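You operate a simulated robot arm through the tools that you are given. There is no shell and no other tool.

The job below is to be done with a simulated robot arm. You get a single attempt, and the scene is never put back.

Task
Brush the rust off the screw press base with the teal brush.
Fine: wind the knob up, then push the slide in, before you brush; brush back where it lay. Set down upright: teal brush. What is to be rubbed or washed off counts as gone when no trace of it is left.

The check looks at the end state, three seconds after you hand in, the way a careful person would. Anything else that was tipped, shoved, dropped, spilled or broken makes it a failure.

Robot
A 7-joint arm with a two-finger parallel gripper, fixed in place. Base frame: the origin is at the foot of the arm, x ahead of it, y to its left, z up; the work surface is at about z = 86. Readings come in cm, rad, newtons and seconds.
With the tool pointing down near the work surface it reaches from about 24 to 68 cm from the base axis. Its first joint turns from -1.152 to 1.152 rad. Payload 2.4 kg.
The tool frame sits at the grasp point between the pads (the TCP): z along the fingers, y along the line on which they close. The tips reach 3 cm beyond it. The gripper opens to 9.4 cm. The fingers are 2.8 cm wide and 1 cm thick; the gripper's body (5 by 9.6 cm) begins 5.5 cm behind the TCP.
Orientation is that of the tool frame in the base frame, as a unit quaternion [x, y, z, w]. With the fingers straight down and closing along the base's y, the tool's x points along the base's -x, its y along +y and its z along -z.

Tools
- The arm moves only by the tool jog_arm. Its argument "steps" is a list of rows, each a list of 7 numbers: the shift along the tool's x, y, z in mm, then the turn, a rotation vector about the tool's x, y, z in rad, then the opening in per cent of the stroke, from 0 (shut) to 100 (fully open). In form: [[tx, ty, tz, rx, ry, rz, gripper], ...]. A call has 1 to 20 rows; each row shifts and turns the commanded pose from where the row before left it, along the tool's axes as they then stand. Rows are played at 5 a second. More than 5 cm and 0.15 rad between two rows, or a gripper value outside its range, and nothing of the call is played. A pose out of reach is approached as far as the arm can. The call stops where the force on the tool passes 40 N (or 10 N more than at its start, if that is more) or the arm is blocked; 0.2 s more then pass. Each finger travels about 15.3 cm/s and halts on what it meets, pressing with about 22 N; the grip force reading is that of the motor and also rises with nothing between the fingers. The clock runs only during rows and for 0.2 s after the last one: add rows that do not move to give the fingers time. It gives the time, the measured TCP pose, the force on the tool (base axes), the opening and the grip force at its end, in the units of the frame above (readings bear some noise), with the torque about the TCP (base axes, N m) and any sound that the robot's microphone picked up.
- Cameras (640 x 400 px; columns grow to the right, rows downward): "scene" is fixed at [2.69, 48.55, 141.63]; the picture's right is [-0.77, -0.64, 0.00], its down [-0.52, 0.63, -0.57] and it looks along [0.37, -0.44, -0.82] (base axes); focal length 214 px, centre (320, 200). "wrist" rides on the gripper at [7.6, 1.4, -10.3] in the tool frame; the picture's right is [-0.18, 0.98, 0.00], its down [-0.75, -0.14, -0.64] and it looks along [-0.63, -0.12, 0.77] (tool axes); focal length 243 px, centre (320, 200). There is no depth. A picture from a camera that has moved, and an enlarged one, comes with that camera's place and axes in the base frame and with its lens.
- camera(camera): a new picture of that camera. It takes no simulated time.
- enlarge(camera, box): a new picture of the part [left, top, right, bottom] of that camera's present view, enlarged. It takes no simulated time.
- finish_job(): hands the job in; it is judged then, once.

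Places have to be worked out from the pictures, the camera data and where the tool is seen. Open the gripper and draw the arm clear of the work before you hand the job in, unless the task says otherwise.

The tools are called after ">>>" by a JSON object that holds its "name" and its "arguments". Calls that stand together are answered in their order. jog_arm: Moves the arm, as the interface text tells. Its arguments: {"type":"object","properties":{"steps":{"type":"array"}},"required":["steps"]} The other tools are called the same way: camera (camera) takes a picture; enlarge (camera, box) takes an enlarged picture of a part of a camera's view; finish_job () hands the job in.

At the start:

```text
time: 0.0
tcp_pos: [40.7, -5.66, 131.22]
tcp_rot: [0.0, 1.0, 0.0, 0.0]
contact_force: [0.1, 0.8, 0.1]
torque: [0.02, -0.03, -0.01]
opening: 9.41
finger_force: 0.1
```

scene: 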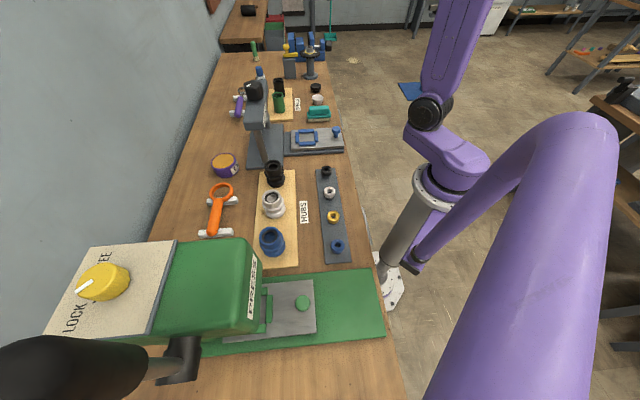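
wrist: 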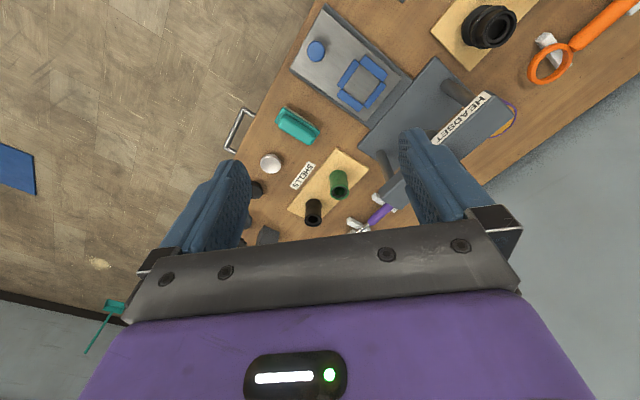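

I'll start by looking closer at the scene: the green press in the foreground, the grey press-like device and the teal brush further away.

>>> {"name": "enlarge", "arguments": {"camera": "scene", "box": [220, 60, 360, 160]}}

>>> {"name": "enlarge", "arguments": {"camera": "scene", "box": [40, 220, 400, 400]}}

>>> {"name": "enlarge", "arguments": {"camera": "wrist", "box": [220, 0, 540, 240]}}

>>> {"name": "enlarge", "arguments": {"camera": "scene", "box": [180, 140, 360, 280]}}

```text
4.00 times, centred on (290, 110) of scene
camera zoom: at [2.69, 48.55, 141.63], right [-0.77, -0.64, 0.0], down [-0.52, 0.63, -0.57], along [0.37, -0.44, -0.82], focal length 858 px, centre (440, 560)
```

zoom: 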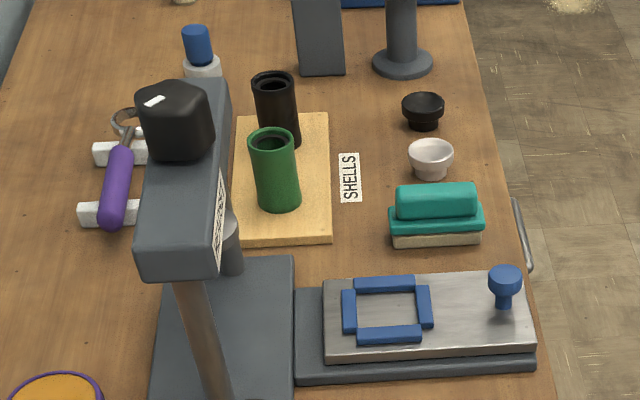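

```text
1.78 times, centred on (220, 310) of scene
camera zoom: at [2.69, 48.55, 141.63], right [-0.77, -0.64, 0.0], down [-0.52, 0.63, -0.57], along [0.37, -0.44, -0.82], focal length 381 px, centre (498, 4)
```

zoom: 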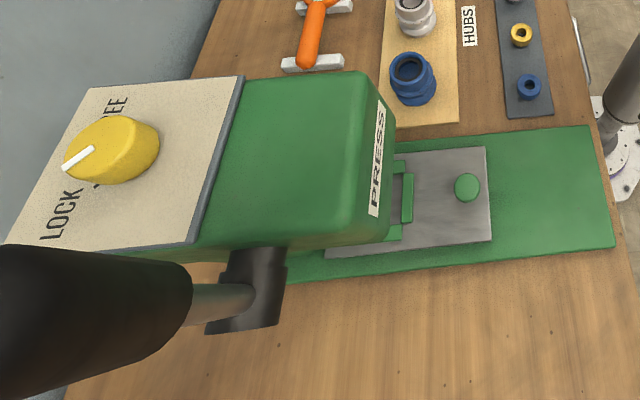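

```text
1.67 times, centred on (380, 120) of wrist
camera zoom: at [33.18, -4.12, 141.46], right [0.18, 0.98, 0.0], down [0.75, -0.14, 0.64], along [0.63, -0.12, -0.77], focal length 404 px, centre (220, 333)
```

zoom: 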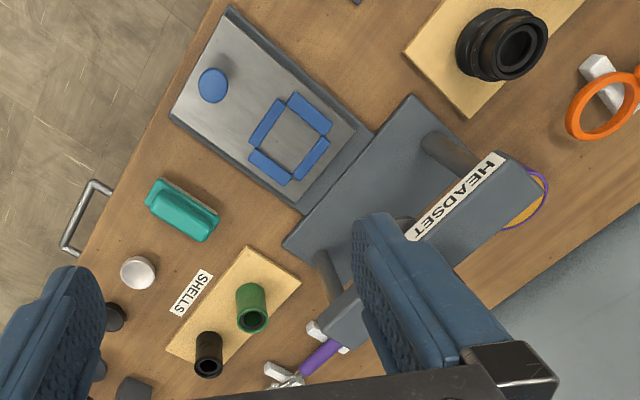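

```text
2.86 times, centred on (270, 210) of scene
camera zoom: at [2.69, 48.55, 141.63], right [-0.77, -0.64, 0.0], down [-0.52, 0.63, -0.57], along [0.37, -0.44, -0.82], focal length 613 px, centre (463, 171)
```

zoom: 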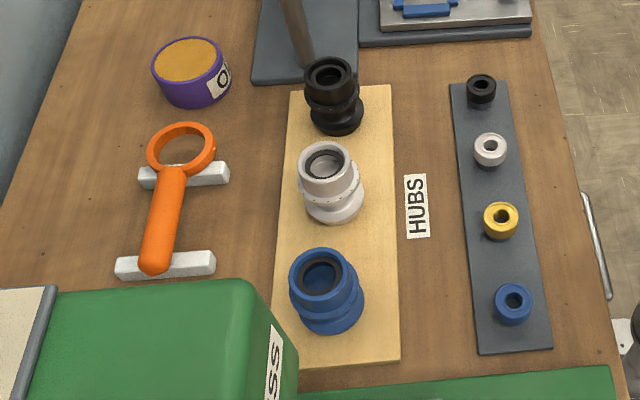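

Two press-like machines: the green "PRESS" with a lock/free dial and lever, and the grey "HEADSET" one with a knob on top and a slide with a blue knob. I'll yaw the tool in place to view the HEADSET machine from the slide's side.

>>> {"name": "jog_arm", "arguments": {"steps": [[0, 0, 0, 0, 0, -0.14, 100], [0, 0, 0, 0, 0, -0.14, 100], [0, 0, 0, 0, 0, -0.14, 100], [0, 0, 0, 0, 0, -0.14, 100], [0, 0, 0, 0, 0, -0.14, 100], [0, 0, 0, 0, 0, -0.13, 100], [0, 0, 0, 0, 0, 0, 100]]}}

>>> {"name": "camera", "arguments": {"camera": "wrist"}}

>>> {"name": "camera", "arguments": {"camera": "scene"}}

```text
time: 1.6
tcp_pos: [40.86, -5.82, 131.26]
tcp_rot: [-0.404, 0.915, 0.0, 0.0]
contact_force: [-0.5, 0.1, 0.9]
torque: [0.01, -0.02, 0.01]
opening: 9.41
finger_force: 0.2
```

```text
taken
camera wrist: at [34.61, -10.23, 141.44], right [-0.6, 0.8, 0.0], down [0.61, 0.46, 0.64], along [0.51, 0.39, -0.77], focal length 243 px, centre (320, 200)
```

wrist: 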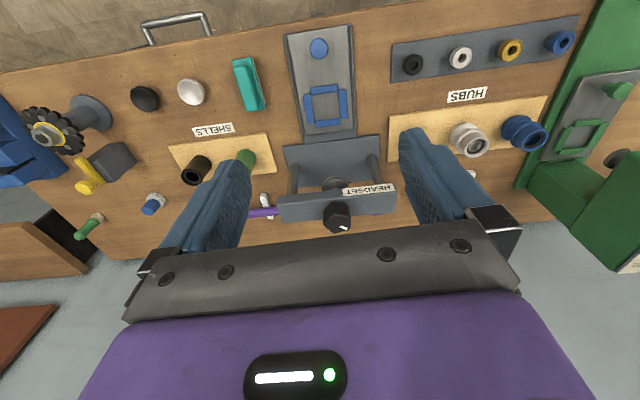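

```text
taken
```

scene: 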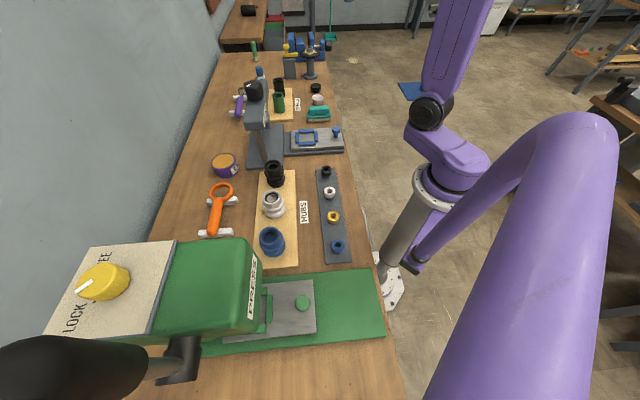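

The HEADSET frame has two columns, a crossbeam and a black screw knob: that's the screw press. Zooming in on its parts.

>>> {"name": "enlarge", "arguments": {"camera": "wrist", "box": [230, 10, 430, 135]}}

>>> {"name": "enlarge", "arguments": {"camera": "wrist", "box": [250, 120, 420, 240]}}

>>> {"name": "enlarge", "arguments": {"camera": "scene", "box": [225, 70, 355, 170]}}

```text
3.20 times, centred on (330, 72) of wrist
camera zoom: at [34.61, -10.23, 141.44], right [-0.6, 0.8, 0.0], down [0.61, 0.46, 0.64], along [0.51, 0.39, -0.77], focal length 776 px, centre (288, 608)
```

zoom: 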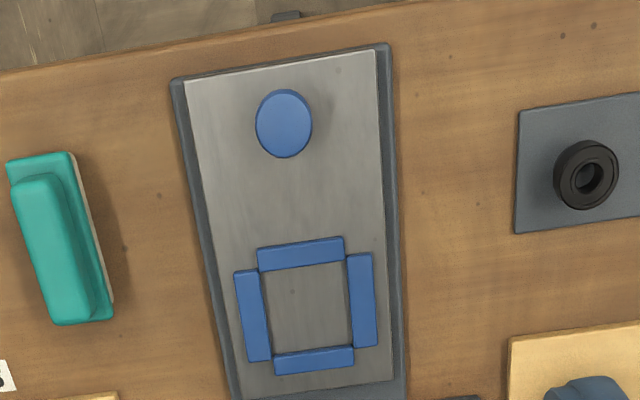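

```text
3.33 times, centred on (335, 180) of wrist
camera zoom: at [34.61, -10.23, 141.44], right [-0.6, 0.8, 0.0], down [0.61, 0.46, 0.64], along [0.51, 0.39, -0.77], focal length 809 px, centre (270, 267)
```

zoom: 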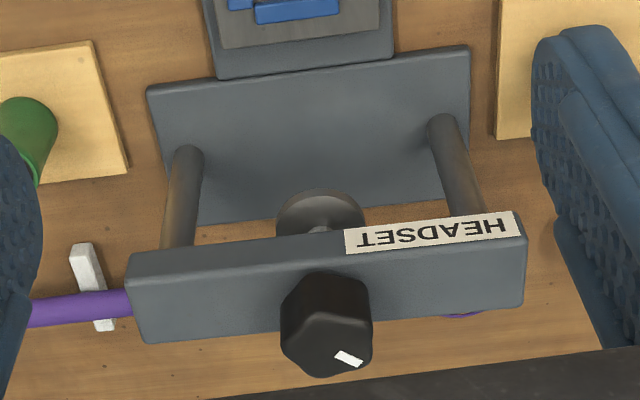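

```text
4.00 times, centred on (290, 120) of scene
camera zoom: at [2.69, 48.55, 141.63], right [-0.77, -0.64, 0.0], down [-0.52, 0.63, -0.57], along [0.37, -0.44, -0.82], focal length 858 px, centre (440, 520)
```

zoom: 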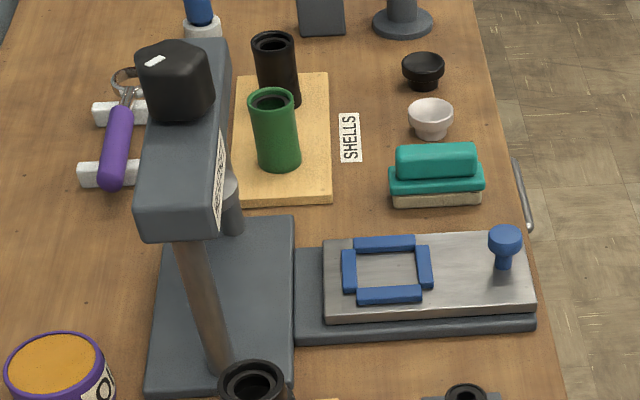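

The black knob's top appears to be at about (58.6, 12.4, 109). I'll lower the gripper where it is to get a better view of ram height, base and slide from the front.

>>> {"name": "jog_arm", "arguments": {"steps": [[0, 0, 45, 0, 0, 0, 100], [0, 0, 45, 0, 0, 0, 100], [0, 0, 45, 0, 0, 0, 100], [0, 0, 45, 0, 0, 0, 100], [0, 0, 0, 0, 0, 0, 100], [0, 0, 0, 0, 0, 0, 100]]}}

>>> {"name": "camera", "arguments": {"camera": "wrist"}}

>>> {"name": "enlarge", "arguments": {"camera": "wrist", "box": [200, 60, 440, 230]}}

```text
time: 3.0
tcp_pos: [40.67, -5.61, 113.28]
tcp_rot: [-0.403, 0.915, 0.0, 0.0]
contact_force: [-0.3, -0.2, 0.3]
torque: [-0.01, 0.01, -0.02]
opening: 9.4
finger_force: 0.1
```

```text
taken
camera wrist: at [34.57, -10.14, 123.51], right [-0.6, 0.8, 0.0], down [0.61, 0.46, 0.64], along [0.51, 0.39, -0.77], focal length 243 px, centre (320, 200)
```

wrist: 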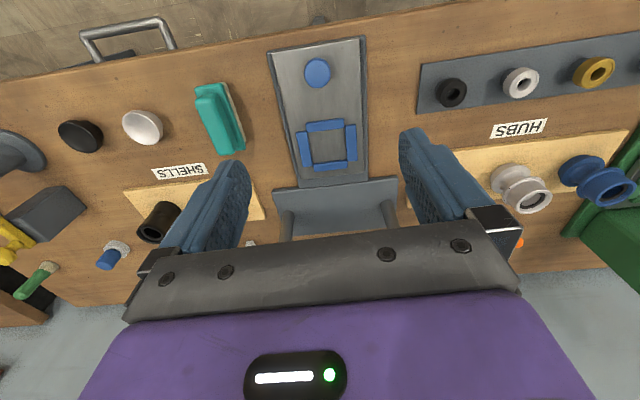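

```text
2.35 times, centred on (320, 145) of wrist
camera zoom: at [34.57, -10.14, 123.51], right [-0.6, 0.8, 0.0], down [0.61, 0.46, 0.64], along [0.51, 0.39, -0.77], focal length 571 px, centre (320, 329)
```

zoom: 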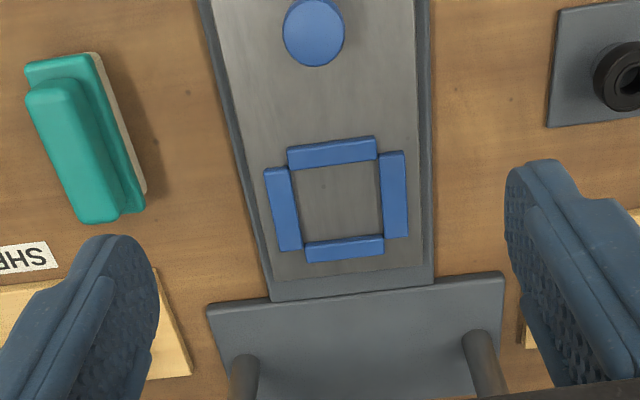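

The slide axis comes out at 45° in the base frame (u direction), with slide knob, frame and press knob all lined up at v≈-32.7. I'll rise, align the yaw to 45° and move above the black knob to look at it.

>>> {"name": "jog_arm", "arguments": {"steps": [[0, 0, -45, 0, 0, 0.045, 100], [0, 0, -45, 0, 0, 0, 100], [-42, 0, 0, 0, 0, 0, 100], [-42, 0, 0, 0, 0, 0, 100], [-42, 0, 0, 0, 0, 0, 100], [-42, 0, 0, 0, 0, 0, 100], [0, 0, 0, 0, 0, 0, 100], [0, 0, 0, 0, 0, 0, 100]]}}

>>> {"name": "camera", "arguments": {"camera": "wrist"}}

>>> {"name": "enlarge", "arguments": {"camera": "scene", "box": [210, 60, 350, 170]}}

```text
time: 4.8
tcp_pos: [52.58, 6.11, 122.15]
tcp_rot: [-0.382, 0.924, 0.0, 0.001]
contact_force: [0.0, 0.5, -0.6]
torque: [0.01, -0.01, 0.0]
opening: 9.41
finger_force: 0.1
```

```text
taken
camera wrist: at [46.27, 1.95, 132.47], right [-0.56, 0.83, 0.0], down [0.63, 0.43, 0.64], along [0.53, 0.36, -0.77], focal length 243 px, centre (320, 200)
```

wrist: 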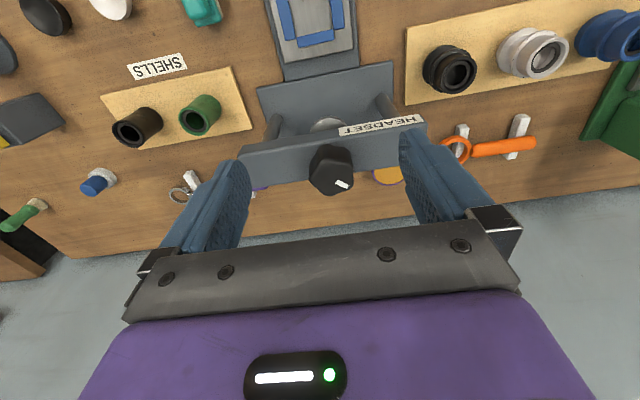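

```text
3.64 times, centred on (280, 115) of scene
camera zoom: at [2.69, 48.55, 141.63], right [-0.77, -0.64, 0.0], down [-0.52, 0.63, -0.57], along [0.37, -0.44, -0.82], focal length 780 px, centre (466, 509)
```

zoom: 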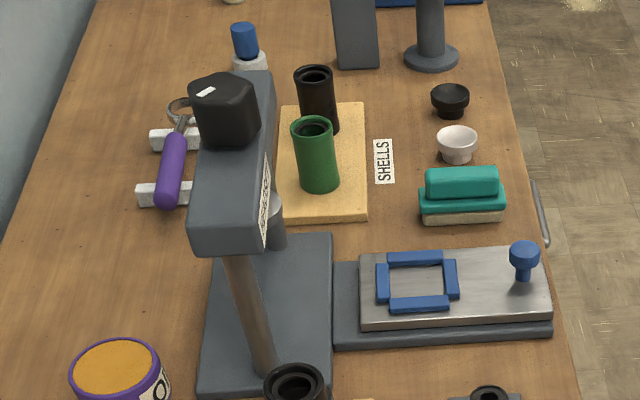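

Zooming in on the knob and ram from this pose.

>>> {"name": "enlarge", "arguments": {"camera": "wrist", "box": [230, 80, 430, 220]}}

>>> {"name": "camera", "arguments": {"camera": "scene"}}

```text
2.86 times, centred on (330, 150) of wrist
camera zoom: at [46.27, 1.95, 132.47], right [-0.56, 0.83, 0.0], down [0.63, 0.43, 0.64], along [0.53, 0.36, -0.77], focal length 693 px, centre (291, 343)
```

zoom: 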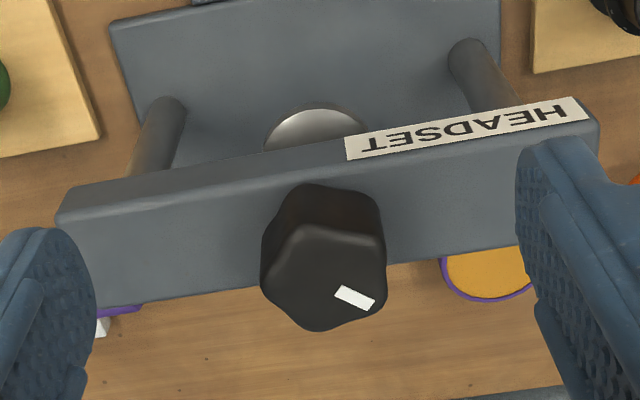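

```text
taken
```

scene: 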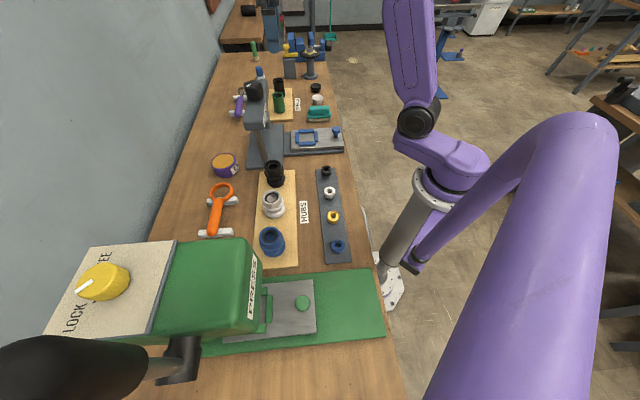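

Zooming closely on the knob to determine its lobe orientation.

>>> {"name": "enlarge", "arguments": {"camera": "wrist", "box": [295, 135, 375, 205]}}

>>> {"name": "enlarge", "arguments": {"camera": "scene", "box": [230, 70, 290, 115]}}

```text
5.71 times, centred on (335, 170) of wrist
camera zoom: at [46.27, 1.95, 132.47], right [-0.56, 0.83, 0.0], down [0.63, 0.43, 0.64], along [0.53, 0.36, -0.77], focal length 1386 px, centre (234, 371)
```

zoom: 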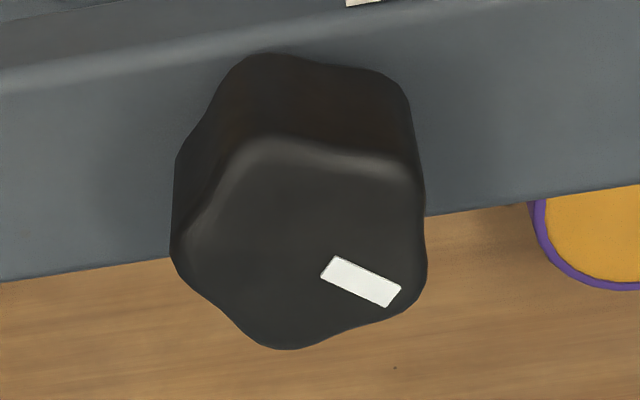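

```text
8.89 times, centred on (260, 92) of scene
camera zoom: at [2.69, 48.55, 141.63], right [-0.77, -0.64, 0.0], down [-0.52, 0.63, -0.57], along [0.37, -0.44, -0.82], focal length 1906 px, centre (853, 1156)
```

zoom: 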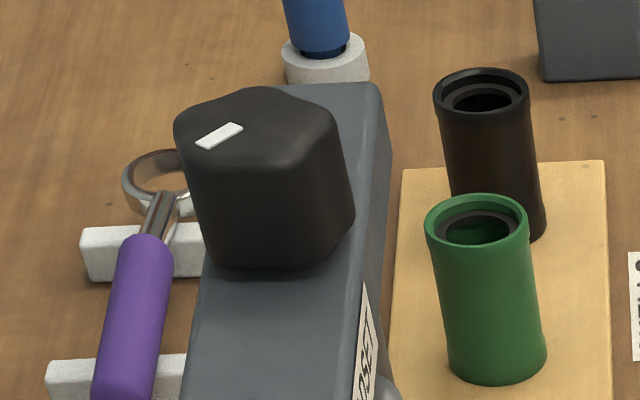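

The knob is five-lobed, ~5 cm across, 2.6 cm tall on the beam (top z≈109), with the mark pointing roughly to base +y. I'll center over it and pre-wind the wrist clockwise so there's a long counter-clockwise (raising) stroke, gripping along a lobe axis.

>>> {"name": "jog_arm", "arguments": {"steps": [[-43.7, 0, 0, 0, 0, 0, 100], [-43.7, 0, 0, 0, 0, 0, 100], [0, 0, 0, 0, 0, 0.146, 100], [0, 0, 0, 0, 0, 0.146, 100], [0, 0, 0, 0, 0, 0.146, 100], [0, 0, 0, 0, 0, 0.146, 100], [0, 0, 0, 0, 0, 0.146, 100], [0, 0, 0, 0, 0, 0.146, 100], [0, 0, 0, 0, 0, 0.146, 100], [0, 0, 0, 0, 0, 0.146, 100], [0, 0, 0, 0, 0, 0.146, 100], [0, 0, 0, 0, 0, 0.146, 100], [0, 0, 0, 0, 0, 0.146, 100], [0, 0, 0, 0, 0, 0.146, 100], [0, 0, 0, 0, 0, 0.146, 100], [0, 0, 0, 0, 0, 0.146, 100], [0, 0, 0, 0, 0, 0, 100], [0, 0, 0, 0, 0, 0, 100]]}}

>>> {"name": "camera", "arguments": {"camera": "wrist"}}

```text
time: 8.6
tcp_pos: [58.83, 12.28, 122.17]
tcp_rot: [0.59, 0.807, 0.001, 0.0]
contact_force: [0.8, -0.6, -0.2]
torque: [-0.01, -0.03, 0.01]
opening: 9.41
finger_force: 0.0
```

```text
taken
camera wrist: at [57.93, 20.21, 132.49], right [0.99, 0.12, 0.0], down [0.09, -0.76, 0.64], along [0.08, -0.64, -0.77], focal length 243 px, centre (320, 200)
```

wrist: 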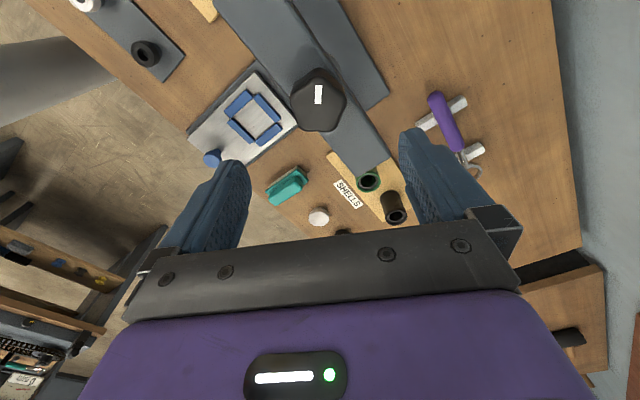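

Yaw -72° is reachable. Checking the lobes and centering from this view.

>>> {"name": "enlarge", "arguments": {"camera": "wrist", "box": [270, 50, 370, 150]}}

```text
4.00 times, centred on (320, 100) of wrist
camera zoom: at [57.93, 20.21, 132.49], right [0.99, 0.12, 0.0], down [0.09, -0.76, 0.64], along [0.08, -0.64, -0.77], focal length 970 px, centre (320, 600)
```

zoom: 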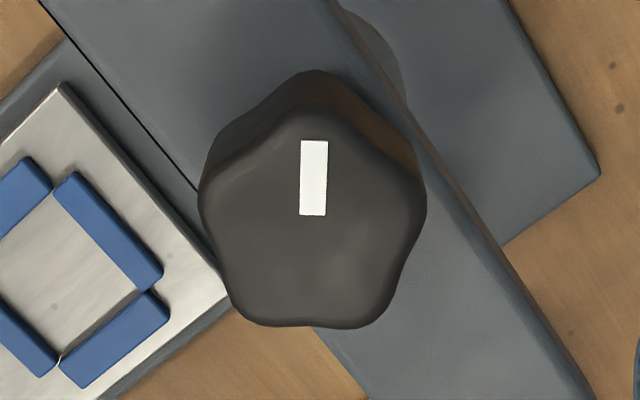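

Knob centre matches the TCP xy (58.8, 12.3). Nudging the yaw onto a lobe axis and descending until the tips are just above the beam, then closing.

>>> {"name": "jog_arm", "arguments": {"steps": [[0, 0, 40, 0, 0, -0.09, 100], [0, 0, 40, 0, 0, 0, 100], [0, 0, 20, 0, 0, 0, 100], [0, 0, 18, 0, 0, 0, 100], [0, 0, 0, 0, 0, 0, 100], [0, 0, 0, 0, 0, 0, 40], [0, 0, 0, 0, 0, 0, 40], [0, 0, 0, 0, 0, 0, 0], [0, 0, 0, 0, 0, 0, 0], [0, 0, 0, 0, 0, 0, 0]]}}

>>> {"name": "camera", "arguments": {"camera": "wrist"}}

>>> {"name": "enlarge", "arguments": {"camera": "scene", "box": [210, 40, 350, 150]}}

```text
time: 10.8
tcp_pos: [58.59, 12.32, 110.43]
tcp_rot: [0.552, 0.834, -0.002, -0.003]
contact_force: [-26.0, -8.5, -7.2]
torque: [-0.09, -0.67, -0.09]
opening: 5.36
finger_force: 45.0
```

```text
taken
camera wrist: at [57.09, 20.05, 120.66], right [0.98, 0.21, -0.01], down [0.17, -0.75, 0.64], along [0.13, -0.63, -0.77], focal length 243 px, centre (320, 200)
```

wrist: 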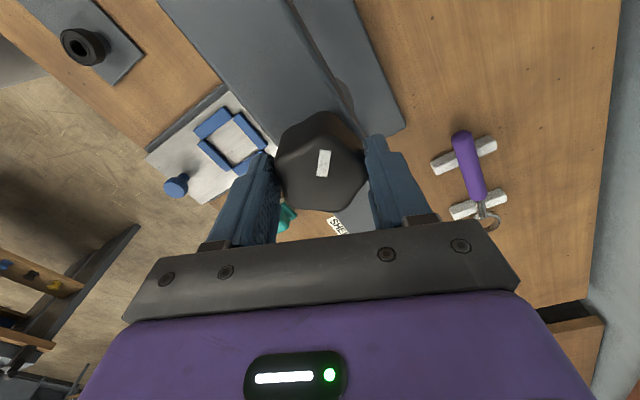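

```text
3.64 times, centred on (280, 95) of scene
camera zoom: at [2.62, 48.52, 141.64], right [-0.77, -0.64, 0.0], down [-0.52, 0.63, -0.57], along [0.37, -0.44, -0.82], focal length 780 px, centre (466, 582)
```

zoom: 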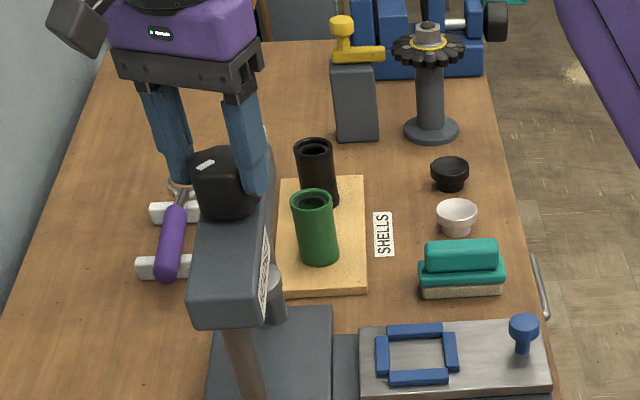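

Gripped at 5.36 cm but with a lateral -x load of ~26 N, so the knob sits slightly to -x of the finger centre. I'll shift 2.5 mm that way and check the load drops.

>>> {"name": "jog_arm", "arguments": {"steps": [[0, -1.5, 0, 0, 0, 0, 0], [0, -1, 0, 0, 0, 0, 0], [0, 0, 0, 0, 0, 0, 0]]}}

```text
time: 11.6
tcp_pos: [58.49, 12.23, 110.53]
tcp_rot: [0.553, 0.833, 0.0, 0.001]
contact_force: [-3.6, -3.0, -6.6]
torque: [0.29, 1.23, 0.0]
opening: 5.37
finger_force: 45.1
```

Lateral load is nearly gone. Now turning counter-clockwise slowly by ~0.5 rad.

>>> {"name": "jog_arm", "arguments": {"steps": [[0, 0, 0, 0, 0, -0.1, 0], [0, 0, 0, 0, 0, -0.1, 0], [0, 0, 0, 0, 0, -0.1, 0], [0, 0, 0, 0, 0, -0.1, 0], [0, 0, 0, 0, 0, -0.1, 0], [0, 0, 0, 0, 0, 0, 0]]}}

>>> {"name": "camera", "arguments": {"camera": "wrist"}}

>>> {"name": "enlarge", "arguments": {"camera": "scene", "box": [210, 40, 350, 150]}}

```text
time: 13.0
tcp_pos: [58.6, 12.13, 110.44]
tcp_rot: [0.328, 0.945, -0.001, -0.001]
contact_force: [-17.2, -5.7, -2.9]
torque: [0.01, -0.06, -0.03]
opening: 5.35
finger_force: 45.2
```

```text
taken
camera wrist: at [53.47, 18.22, 120.69], right [0.75, 0.66, 0.0], down [0.5, -0.58, 0.64], along [0.42, -0.48, -0.77], focal length 243 px, centre (320, 200)
```

wrist: 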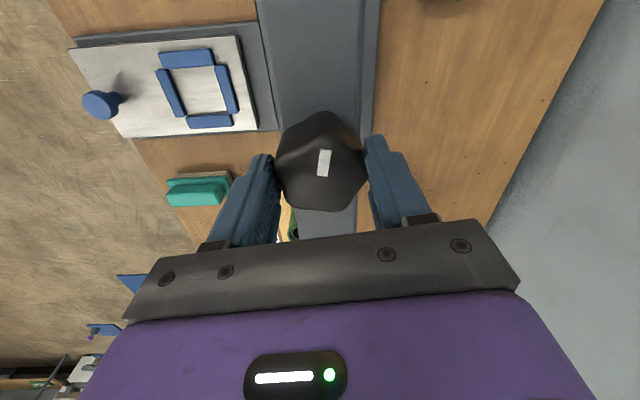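

```text
3.64 times, centred on (280, 95) of scene
camera zoom: at [2.64, 48.53, 141.64], right [-0.77, -0.64, 0.0], down [-0.52, 0.63, -0.57], along [0.37, -0.44, -0.82], focal length 780 px, centre (466, 582)
```

zoom: 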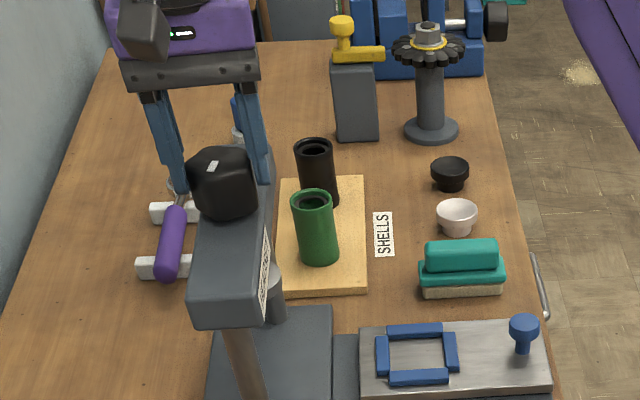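

The knob turned with the gripper. I relieve the small side load and continue counter-clockwise.

>>> {"name": "jog_arm", "arguments": {"steps": [[0.9, -1.3, 0, 0, 0, -0.1, 0], [0, 0, 0, 0, 0, -0.14, 0], [0, 0, 0, 0, 0, -0.14, 0], [0, 0, 0, 0, 0, -0.14, 0], [0, 0, 0, 0, 0, -0.14, 0], [0, 0, 0, 0, 0, -0.14, 0], [0, 0, 0, 0, 0, -0.14, 0], [0, 0, 0, 0, 0, -0.14, 0], [0, 0, 0, 0, 0, 0, 0]]}}

>>> {"name": "camera", "arguments": {"camera": "wrist"}}

>>> {"name": "enlarge", "arguments": {"camera": "scene", "box": [210, 40, 350, 150]}}

```text
time: 15.0
tcp_pos: [58.41, 11.85, 110.42]
tcp_rot: [-0.203, 0.979, -0.001, 0.0]
contact_force: [-9.5, -19.7, 1.2]
torque: [0.54, 0.35, -0.03]
opening: 5.35
finger_force: 44.5
```

```text
taken
camera wrist: at [50.95, 10.41, 120.69], right [-0.22, 0.98, 0.0], down [0.75, 0.17, 0.64], along [0.63, 0.14, -0.77], focal length 243 px, centre (320, 200)
```

wrist: 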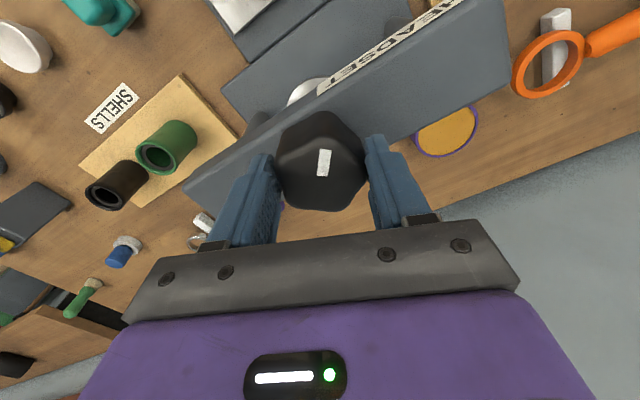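

```text
3.64 times, centred on (280, 95) of scene
camera zoom: at [2.66, 48.48, 141.66], right [-0.77, -0.64, 0.0], down [-0.52, 0.63, -0.57], along [0.37, -0.44, -0.82], focal length 780 px, centre (466, 582)
```

zoom: 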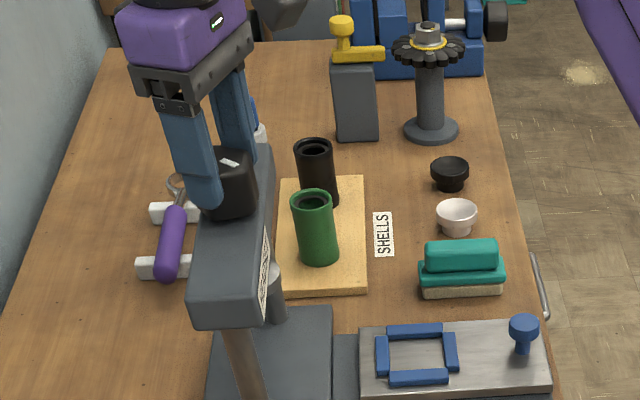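

About 90° turned so far, and torque is low. Compensating for the slightly off-centre hold while continuing another ~80° counter-clockwise.

>>> {"name": "jog_arm", "arguments": {"steps": [[1.75, -1.5, 0, 0, 0, 0, 0], [0, -0.63, 0, 0, 0, -0.14, 0], [0, -0.63, 0, 0, 0, -0.14, 0], [0, -0.63, 0, 0, 0, -0.14, 0], [0, -0.63, 0, 0, 0, -0.14, 0], [0, -0.63, 0, 0, 0, -0.14, 0], [0, -0.63, 0, 0, 0, -0.14, 0], [0, -0.63, 0, 0, 0, -0.14, 0], [0, -0.63, 0, 0, 0, -0.14, 0], [0, -0.63, 0, 0, 0, -0.14, 0], [0, -0.63, 0, 0, 0, -0.14, 0], [0, 0, 0, 0, 0, 0, 0]]}}

>>> {"name": "camera", "arguments": {"camera": "wrist"}}

>>> {"name": "enlarge", "arguments": {"camera": "scene", "box": [210, 40, 350, 150]}}

```text
time: 17.6
tcp_pos: [58.65, 11.93, 110.32]
tcp_rot: [0.787, -0.617, -0.002, -0.001]
contact_force: [-4.1, 6.7, 2.5]
torque: [0.25, 0.24, -0.75]
opening: 5.36
finger_force: 44.9
```

```text
taken
camera wrist: at [59.22, 4.33, 120.63], right [-1.0, -0.06, 0.0], down [-0.04, 0.76, 0.64], along [-0.04, 0.64, -0.77], focal length 243 px, centre (320, 200)
```

wrist: 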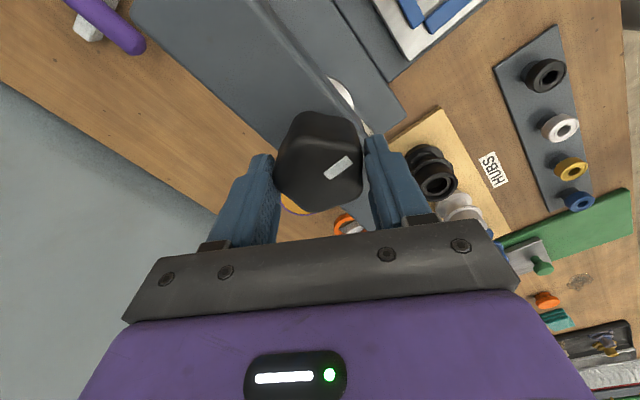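

```text
3.64 times, centred on (280, 95) of scene
camera zoom: at [2.67, 48.57, 141.63], right [-0.77, -0.64, 0.0], down [-0.52, 0.63, -0.57], along [0.37, -0.44, -0.82], focal length 780 px, centre (466, 582)
```

zoom: 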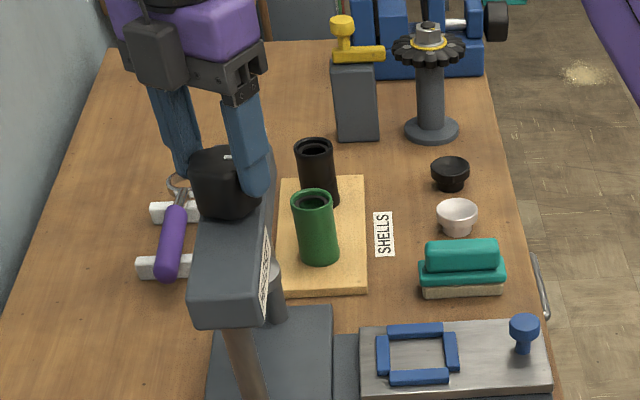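

The mark has now slipped relative to the fingers and z-torque rose to 0.75 Nm: the knob seems to have reached a stop after ~125°. Releasing, rising and inspecting the knob and ram.

>>> {"name": "jog_arm", "arguments": {"steps": [[0, 0, 0, 0, 0, 0, 60], [0, 0, 0, 0, 0, 0, 100], [0, 0, 0, 0, 0, 0, 100], [0, 0, -40, 0, 0, 0, 100], [0, 0, -40, 0, 0, 0, 100], [0, 0, -40, 0, 0, 0, 100], [0, 0, 0, 0, 0, 0, 100], [0, 0, 0, 0, 0, 0, 100]]}}

>>> {"name": "camera", "arguments": {"camera": "wrist"}}

>>> {"name": "enlarge", "arguments": {"camera": "wrist", "box": [250, 30, 410, 150]}}

>>> {"name": "enlarge", "arguments": {"camera": "scene", "box": [210, 60, 350, 170]}}

```text
time: 19.4
tcp_pos: [58.77, 11.75, 122.42]
tcp_rot: [0.786, -0.619, 0.0, 0.0]
contact_force: [0.3, -0.8, -0.2]
torque: [-0.01, 0.01, -0.02]
opening: 9.41
finger_force: 0.1
```

```text
taken
camera wrist: at [59.24, 4.18, 132.71], right [-1.0, -0.05, 0.0], down [-0.04, 0.77, 0.64], along [-0.03, 0.64, -0.77], focal length 243 px, centre (320, 200)
```

wrist: 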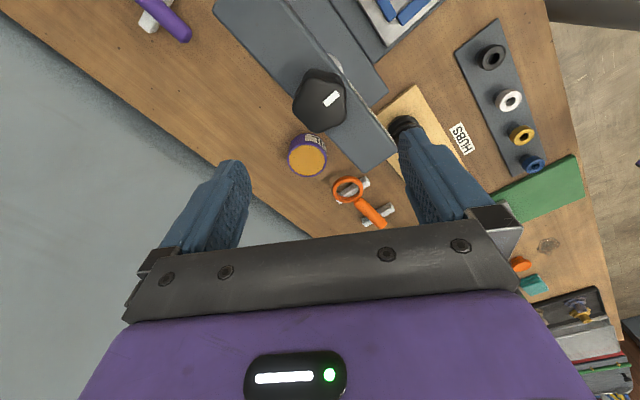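

```text
3.33 times, centred on (330, 90) of wrist
camera zoom: at [59.24, 4.18, 132.71], right [-1.0, -0.05, 0.0], down [-0.04, 0.77, 0.64], along [-0.03, 0.64, -0.77], focal length 809 px, centre (287, 567)
```

zoom: 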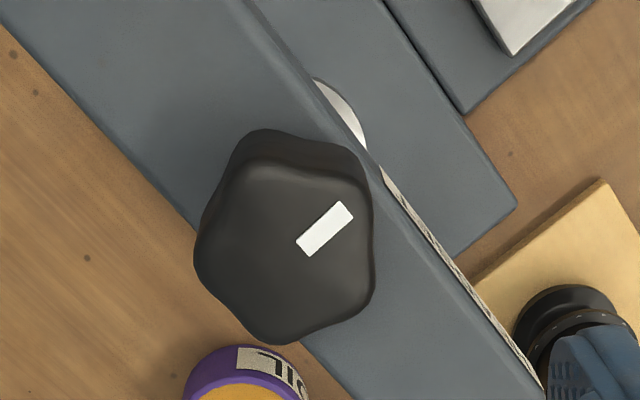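

```text
3.64 times, centred on (280, 115) of scene
camera zoom: at [2.69, 48.55, 141.63], right [-0.77, -0.64, 0.0], down [-0.52, 0.63, -0.57], along [0.37, -0.44, -0.82], focal length 780 px, centre (466, 509)
```

zoom: 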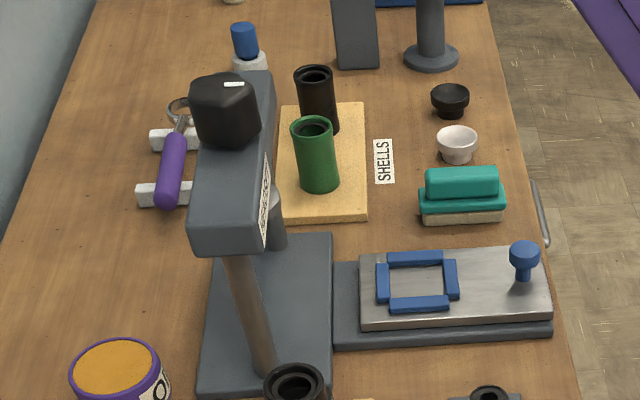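

Mark now points to ~220° base. I'll return to the earlier viewing pose to compare the ram's height with before.

>>> {"name": "jog_arm", "arguments": {"steps": [[0, 0, 0, 0, 0, 0.146, 100], [0, 0, 0, 0, 0, 0.146, 100], [0, 0, 0, 0, 0, 0.146, 100], [0, 0, 0, 0, 0, 0.146, 100], [0, 0, 0, 0, 0, 0.146, 100], [0, 0, 0, 0, 0, 0.146, 100], [0, 0, 0, 0, 0, 0.146, 100], [42, 3.9, 0, 0, 0, 0, 100], [41.6, 0, 0, 0, 0, 0, 100], [0, 0, 0, 0, 0, 0, 100], [0, 0, 0, 0, 0, 0, 100]]}}

>>> {"name": "enlarge", "arguments": {"camera": "wrist", "box": [230, 80, 430, 220]}}

```text
time: 21.8
tcp_pos: [52.55, 6.03, 122.37]
tcp_rot: [-0.383, 0.924, 0.0, 0.001]
contact_force: [-0.5, -0.3, 0.0]
torque: [0.03, -0.02, 0.03]
opening: 9.41
finger_force: 0.1
```

```text
2.86 times, centred on (330, 150) of wrist
camera zoom: at [46.24, 1.82, 132.66], right [-0.57, 0.82, 0.0], down [0.63, 0.43, 0.64], along [0.53, 0.36, -0.77], focal length 693 px, centre (291, 343)
```

zoom: 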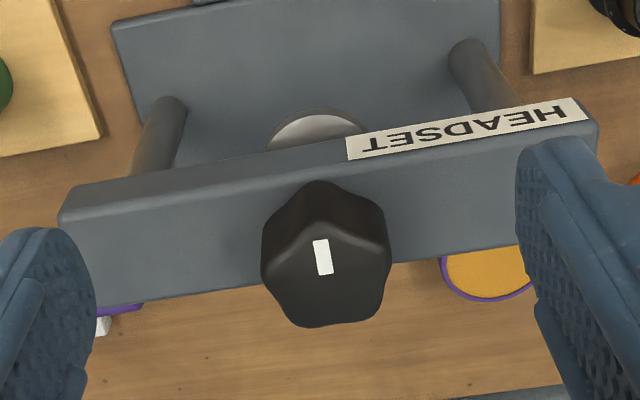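

The ram disc appears ~0.8 cm higher than before, so counter-clockwise does raise it. I'll regrasp on a lobe axis (yaw 22°) and turn further to verify it really is at its upper stop.

>>> {"name": "jog_arm", "arguments": {"steps": [[-42.5, -1.3, 0, 0, 0, 0.134, 100], [-42.5, 0, 0, 0, 0, 0.134, 100], [0, 0, 0, 0, 0, 0.134, 100], [0, 0, 40, 0, 0, 0, 100], [0, 0, 40, 0, 0, 0, 100], [0, 0, 39, 0, 0, 0, 100], [0, 0, 0, 0, 0, 0, 100], [0, 0, 0, 0, 0, 0, 40], [0, 0, 0, 0, 0, 0, 40], [0, 0, 0, 0, 0, 0, 0], [0, 0, 0, 0, 0, 0, 0], [0, 0, 0, 0, 0, 0, 0]]}}

>>> {"name": "camera", "arguments": {"camera": "wrist"}}

```text
time: 24.4
tcp_pos: [58.85, 12.11, 110.42]
tcp_rot: [-0.193, 0.981, 0.003, -0.002]
contact_force: [-16.8, 20.6, -8.4]
torque: [-0.33, -0.2, -0.12]
opening: 5.35
finger_force: 44.9
```

```text
taken
camera wrist: at [51.43, 10.67, 120.72], right [-0.2, 0.98, 0.0], down [0.75, 0.15, 0.64], along [0.63, 0.13, -0.77], focal length 243 px, centre (320, 200)
```

wrist: 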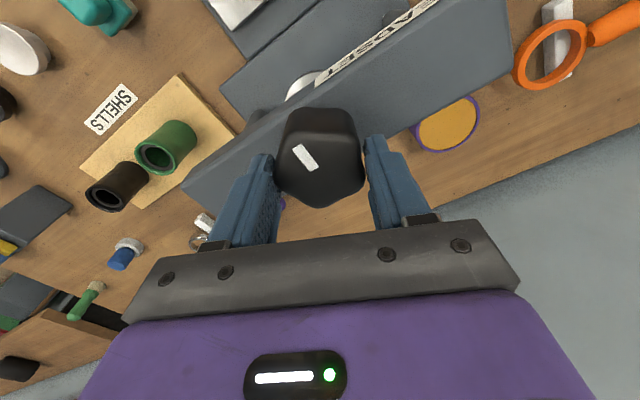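

Relieving the side load, then turning counter-clockwise about 0.4 rad and checking torque.

>>> {"name": "jog_arm", "arguments": {"steps": [[0.8, 2.7, 0, 0, 0, 0, 0], [0, 0, 0, 0, 0, 0, 0], [0, 0, 0, 0, 0, -0.1, 0], [0, 0, 0, 0, 0, -0.1, 0]]}}

>>> {"name": "camera", "arguments": {"camera": "wrist"}}

>>> {"name": "jog_arm", "arguments": {"steps": [[0, 0, 0, 0, 0, -0.1, 0], [0, 0, 0, 0, 0, -0.1, 0]]}}

>>> {"name": "camera", "arguments": {"camera": "wrist"}}

```text
time: 25.4
tcp_pos: [58.77, 12.15, 110.57]
tcp_rot: [-0.29, 0.957, 0.002, 0.001]
contact_force: [-2.4, 22.0, -9.7]
torque: [0.18, -0.23, -1.08]
opening: 5.36
finger_force: 45.1
```

```text
taken
camera wrist: at [51.81, 9.29, 120.77], right [-0.39, 0.92, 0.0], down [0.7, 0.3, 0.64], along [0.59, 0.26, -0.76], focal length 243 px, centre (320, 200)
```

wrist: 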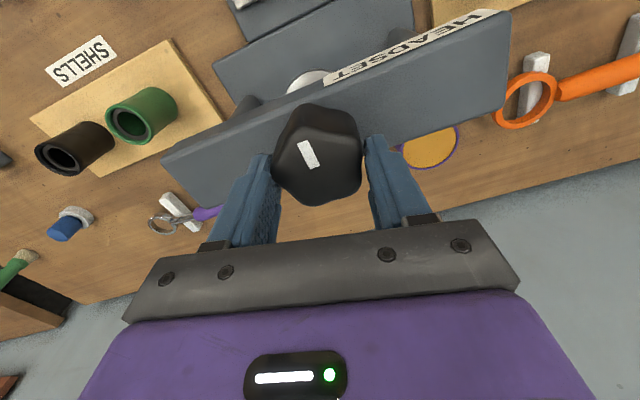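

```text
time: 26.0
tcp_pos: [58.83, 12.21, 110.57]
tcp_rot: [-0.384, 0.924, 0.001, 0.001]
contact_force: [-8.8, 20.3, -1.1]
torque: [-0.46, 0.25, -0.89]
opening: 5.35
finger_force: 44.8
```

```text
taken
camera wrist: at [52.49, 7.87, 120.83], right [-0.57, 0.82, 0.0], down [0.63, 0.43, 0.64], along [0.53, 0.37, -0.77], focal length 243 px, centre (320, 200)
```

wrist: 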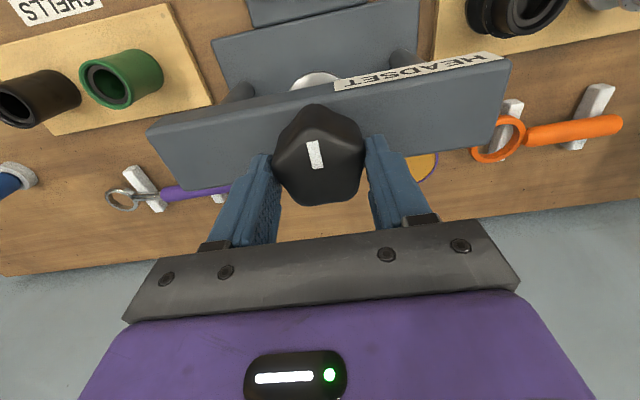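

The knob no longer turns; the fingers slip over the lobes at ~1 Nm — it's at its stop. I'll release and go back to the initial view pose to confirm the ram really moved up.

>>> {"name": "jog_arm", "arguments": {"steps": [[0, 0, 0, 0, 0, 0, 60], [0, 0, 0, 0, 0, 0, 100], [0, 0, 0, 0, 0, 0, 100], [0, 0, -45, 0, 0, 0, 100], [0, 0, -45, 0, 0, 0, 100], [0, 0, -45, 0, 0, 0, 100], [0, 0, -45, 0, 0, 0, 100], [0, 0, -26, 0, 0, -0.045, 100], [45, 0, 0, 0, 0, 0, 100], [45, 0, 0, 0, 0, 0, 100], [45, 0, 0, 0, 0, 0, 100], [45, 0, 0, 0, 0, 0, 100], [45, 0, 0, 0, 0, 0, 100], [29, 2, 0, 0, 0, 0, 100], [0, 0, 0, 0, 0, 0, 100], [0, 0, 0, 0, 0, 0, 100]]}}

>>> {"name": "enlarge", "arguments": {"camera": "wrist", "box": [250, 120, 420, 240]}}

```text
time: 29.4
tcp_pos: [38.63, -7.03, 126.84]
tcp_rot: [-0.404, 0.915, 0.0, -0.001]
contact_force: [-0.7, -0.1, -0.4]
torque: [0.01, 0.02, 0.01]
opening: 9.41
finger_force: 0.0
out of reach, approached as far as the arm can: row 6, 7, 8
```

```text
3.33 times, centred on (335, 180) of wrist
camera zoom: at [32.49, -11.51, 137.0], right [-0.6, 0.8, 0.0], down [0.61, 0.46, 0.64], along [0.51, 0.39, -0.77], focal length 809 px, centre (270, 267)
```

zoom: 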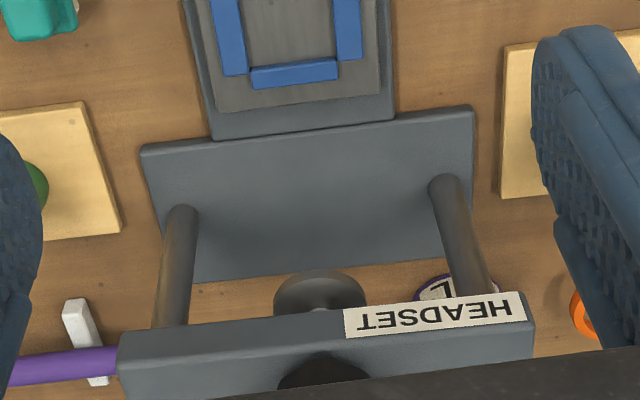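

Fine-adjusting to the exact original viewpoint for comparison.

>>> {"name": "jog_arm", "arguments": {"steps": [[-24, -8.3, -44, 0, 0, 0, 100], [0, 0, 0, 0, 0, 0, 100], [0, 0, 0, 0, 0, 0, 100]]}}

>>> {"name": "enlarge", "arguments": {"camera": "wrist", "box": [250, 120, 420, 240]}}

```text
refused: row 1 steps farther than a row can; nothing moved
```

```text
3.33 times, centred on (335, 180) of wrist
camera zoom: at [32.49, -11.51, 137.0], right [-0.6, 0.8, 0.0], down [0.61, 0.46, 0.64], along [0.51, 0.39, -0.77], focal length 809 px, centre (270, 267)
```

zoom: 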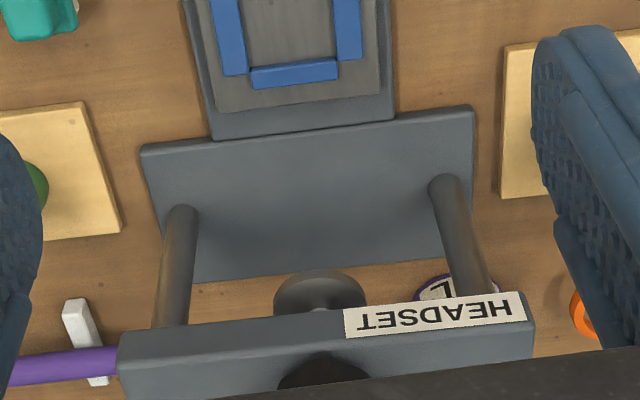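

That shift was over the row limit; splitting it in two.

>>> {"name": "jog_arm", "arguments": {"steps": [[-12, -4.1, -22, 0, 0, 0, 100], [-12, -4.2, -22, 0, 0, 0, 100], [0, 0, 0, 0, 0, 0, 100], [0, 0, 0, 0, 0, 0, 100]]}}

>>> {"name": "enlarge", "arguments": {"camera": "wrist", "box": [250, 120, 420, 240]}}

```text
time: 30.4
tcp_pos: [40.85, -5.82, 131.08]
tcp_rot: [-0.403, 0.915, 0.0, 0.0]
contact_force: [-1.4, 0.2, 0.2]
torque: [0.0, 0.0, 0.0]
opening: 9.41
finger_force: 0.1
```

```text
3.33 times, centred on (335, 180) of wrist
camera zoom: at [34.78, -10.26, 141.4], right [-0.6, 0.8, 0.0], down [0.61, 0.46, 0.64], along [0.51, 0.39, -0.77], focal length 809 px, centre (270, 267)
```

zoom: 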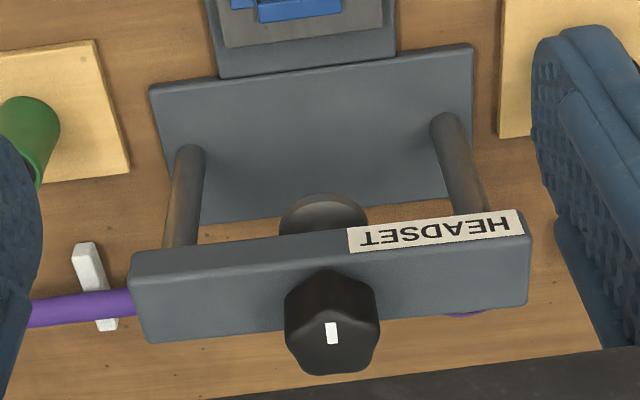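

Confirmed: the ram disc rose (spindle below the beam no longer visible). Now for the slide: its knob is at about (40.1, -6.2), top z≈93. I'll move down above it and check alignment.

>>> {"name": "jog_arm", "arguments": {"steps": [[8, 3, 40, 0, 0, 0.045, 100], [0, 0, 45, 0, 0, 0, 100], [0, 0, 45, 0, 0, 0, 100], [0, 0, 45, 0, 0, 0, 100], [0, 0, 45, 0, 0, 0, 100], [0, 0, 40, 0, 0, 0, 100], [0, 0, 0, 0, 0, 0, 100], [0, 0, 0, 0, 0, 0, 100]]}}

>>> {"name": "camera", "arguments": {"camera": "wrist"}}

>>> {"name": "enlarge", "arguments": {"camera": "scene", "box": [230, 80, 390, 180]}}

```text
time: 32.2
tcp_pos: [40.21, -6.22, 105.26]
tcp_rot: [-0.382, 0.924, 0.0, 0.0]
contact_force: [0.0, 0.0, 0.6]
torque: [0.01, -0.02, -0.02]
opening: 9.4
finger_force: 0.1
```

```text
taken
camera wrist: at [33.84, -10.4, 115.39], right [-0.56, 0.83, 0.0], down [0.63, 0.43, 0.64], along [0.53, 0.36, -0.77], focal length 243 px, centre (320, 200)
```

wrist: 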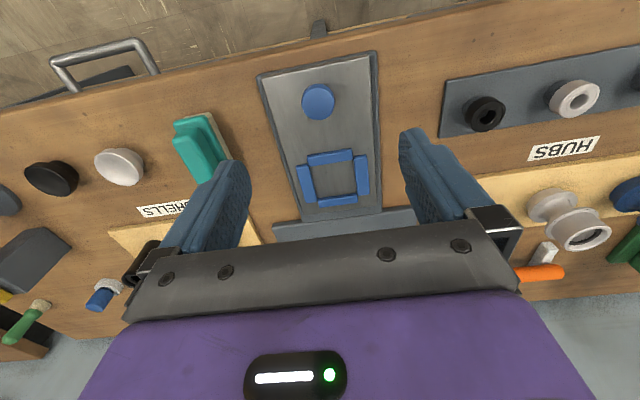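

```text
4.00 times, centred on (310, 130) of scene
camera zoom: at [2.69, 48.55, 141.63], right [-0.77, -0.64, 0.0], down [-0.52, 0.63, -0.57], along [0.37, -0.44, -0.82], focal length 858 px, centre (360, 480)
```

zoom: 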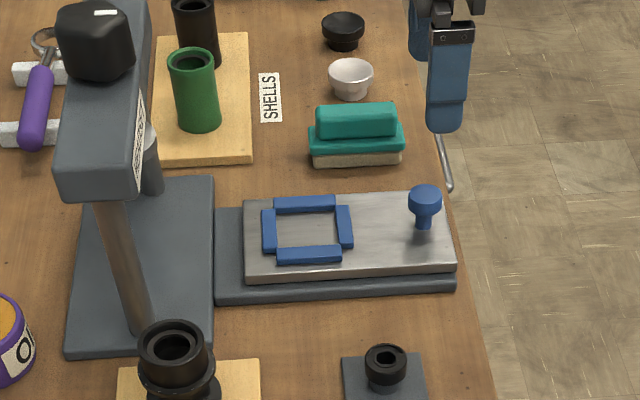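

TCP is right above the slide knob (head top z≈92.4, slide surface ≈89). Descending to TCP z≈93 and closing on the knob.

>>> {"name": "jog_arm", "arguments": {"steps": [[0, 0, 40, 0, 0, 0, 100], [0, 0, 40, 0, 0, 0, 100], [0, 0, 25, 0, 0, 0, 100], [0, 0, 18, 0, 0, 0, 100], [0, 0, 0, 0, 0, 0, 100], [0, 0, 0, 0, 0, 0, 40], [0, 0, 0, 0, 0, 0, 40], [0, 0, 0, 0, 0, 0, 0], [0, 0, 0, 0, 0, 0, 0], [0, 0, 0, 0, 0, 0, 0]]}}

>>> {"name": "camera", "arguments": {"camera": "wrist"}}

>>> {"name": "enlarge", "arguments": {"camera": "scene", "box": [230, 80, 390, 180]}}

```text
time: 34.4
tcp_pos: [40.29, -6.37, 92.69]
tcp_rot: [-0.381, 0.924, -0.001, 0.003]
contact_force: [17.2, -18.2, -10.4]
torque: [0.25, -0.1, -0.09]
opening: 3.15
finger_force: 45.1
```

```text
taken
camera wrist: at [33.92, -10.48, 103.02], right [-0.56, 0.83, 0.0], down [0.63, 0.43, 0.65], along [0.54, 0.36, -0.76], focal length 243 px, centre (320, 200)
```

wrist: 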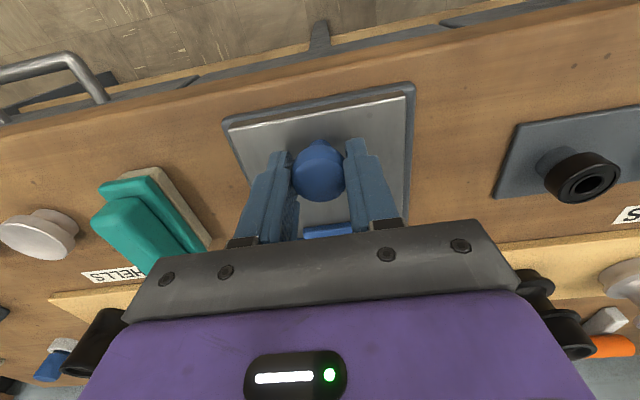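

```text
4.00 times, centred on (310, 130) of scene
camera zoom: at [2.75, 48.49, 141.65], right [-0.77, -0.64, 0.0], down [-0.52, 0.63, -0.57], along [0.37, -0.44, -0.82], focal length 858 px, centre (360, 480)
```

zoom: 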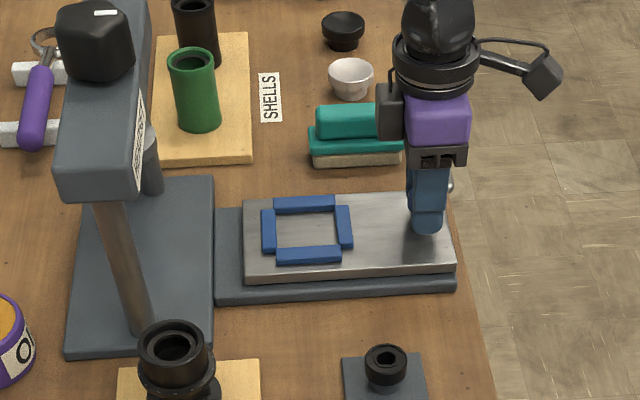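

Holding the slide knob (3.15 cm). Relieving the side load by 2.5 mm toward -v, then pushing in along u in small steps.

>>> {"name": "jog_arm", "arguments": {"steps": [[0, -2.5, 0, 0, 0, 0, 0], [0, 0, 0, 0, 0, 0, 0], [-10, 0, 0, 0, 0, 0, 0], [-15, 0, 0, 0, 0, 0, 0], [-15, 0, 0, 0, 0, 0, 0], [-15, 0, 0, 0, 0, 0, 0], [-15, 0, 0, 0, 0, 0, 0], [0, 0, 0, 0, 0, 0, 0]]}}

>>> {"name": "camera", "arguments": {"camera": "scene"}}

```text
time: 36.2
tcp_pos: [45.31, -1.53, 92.8]
tcp_rot: [-0.383, 0.924, 0.001, -0.002]
contact_force: [1.6, -1.7, -11.5]
torque: [-0.69, 0.43, -0.11]
opening: 3.16
finger_force: 44.9
```

```text
taken
```

scene: 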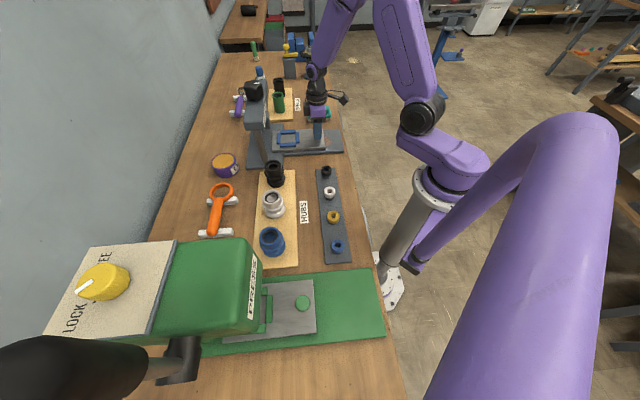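

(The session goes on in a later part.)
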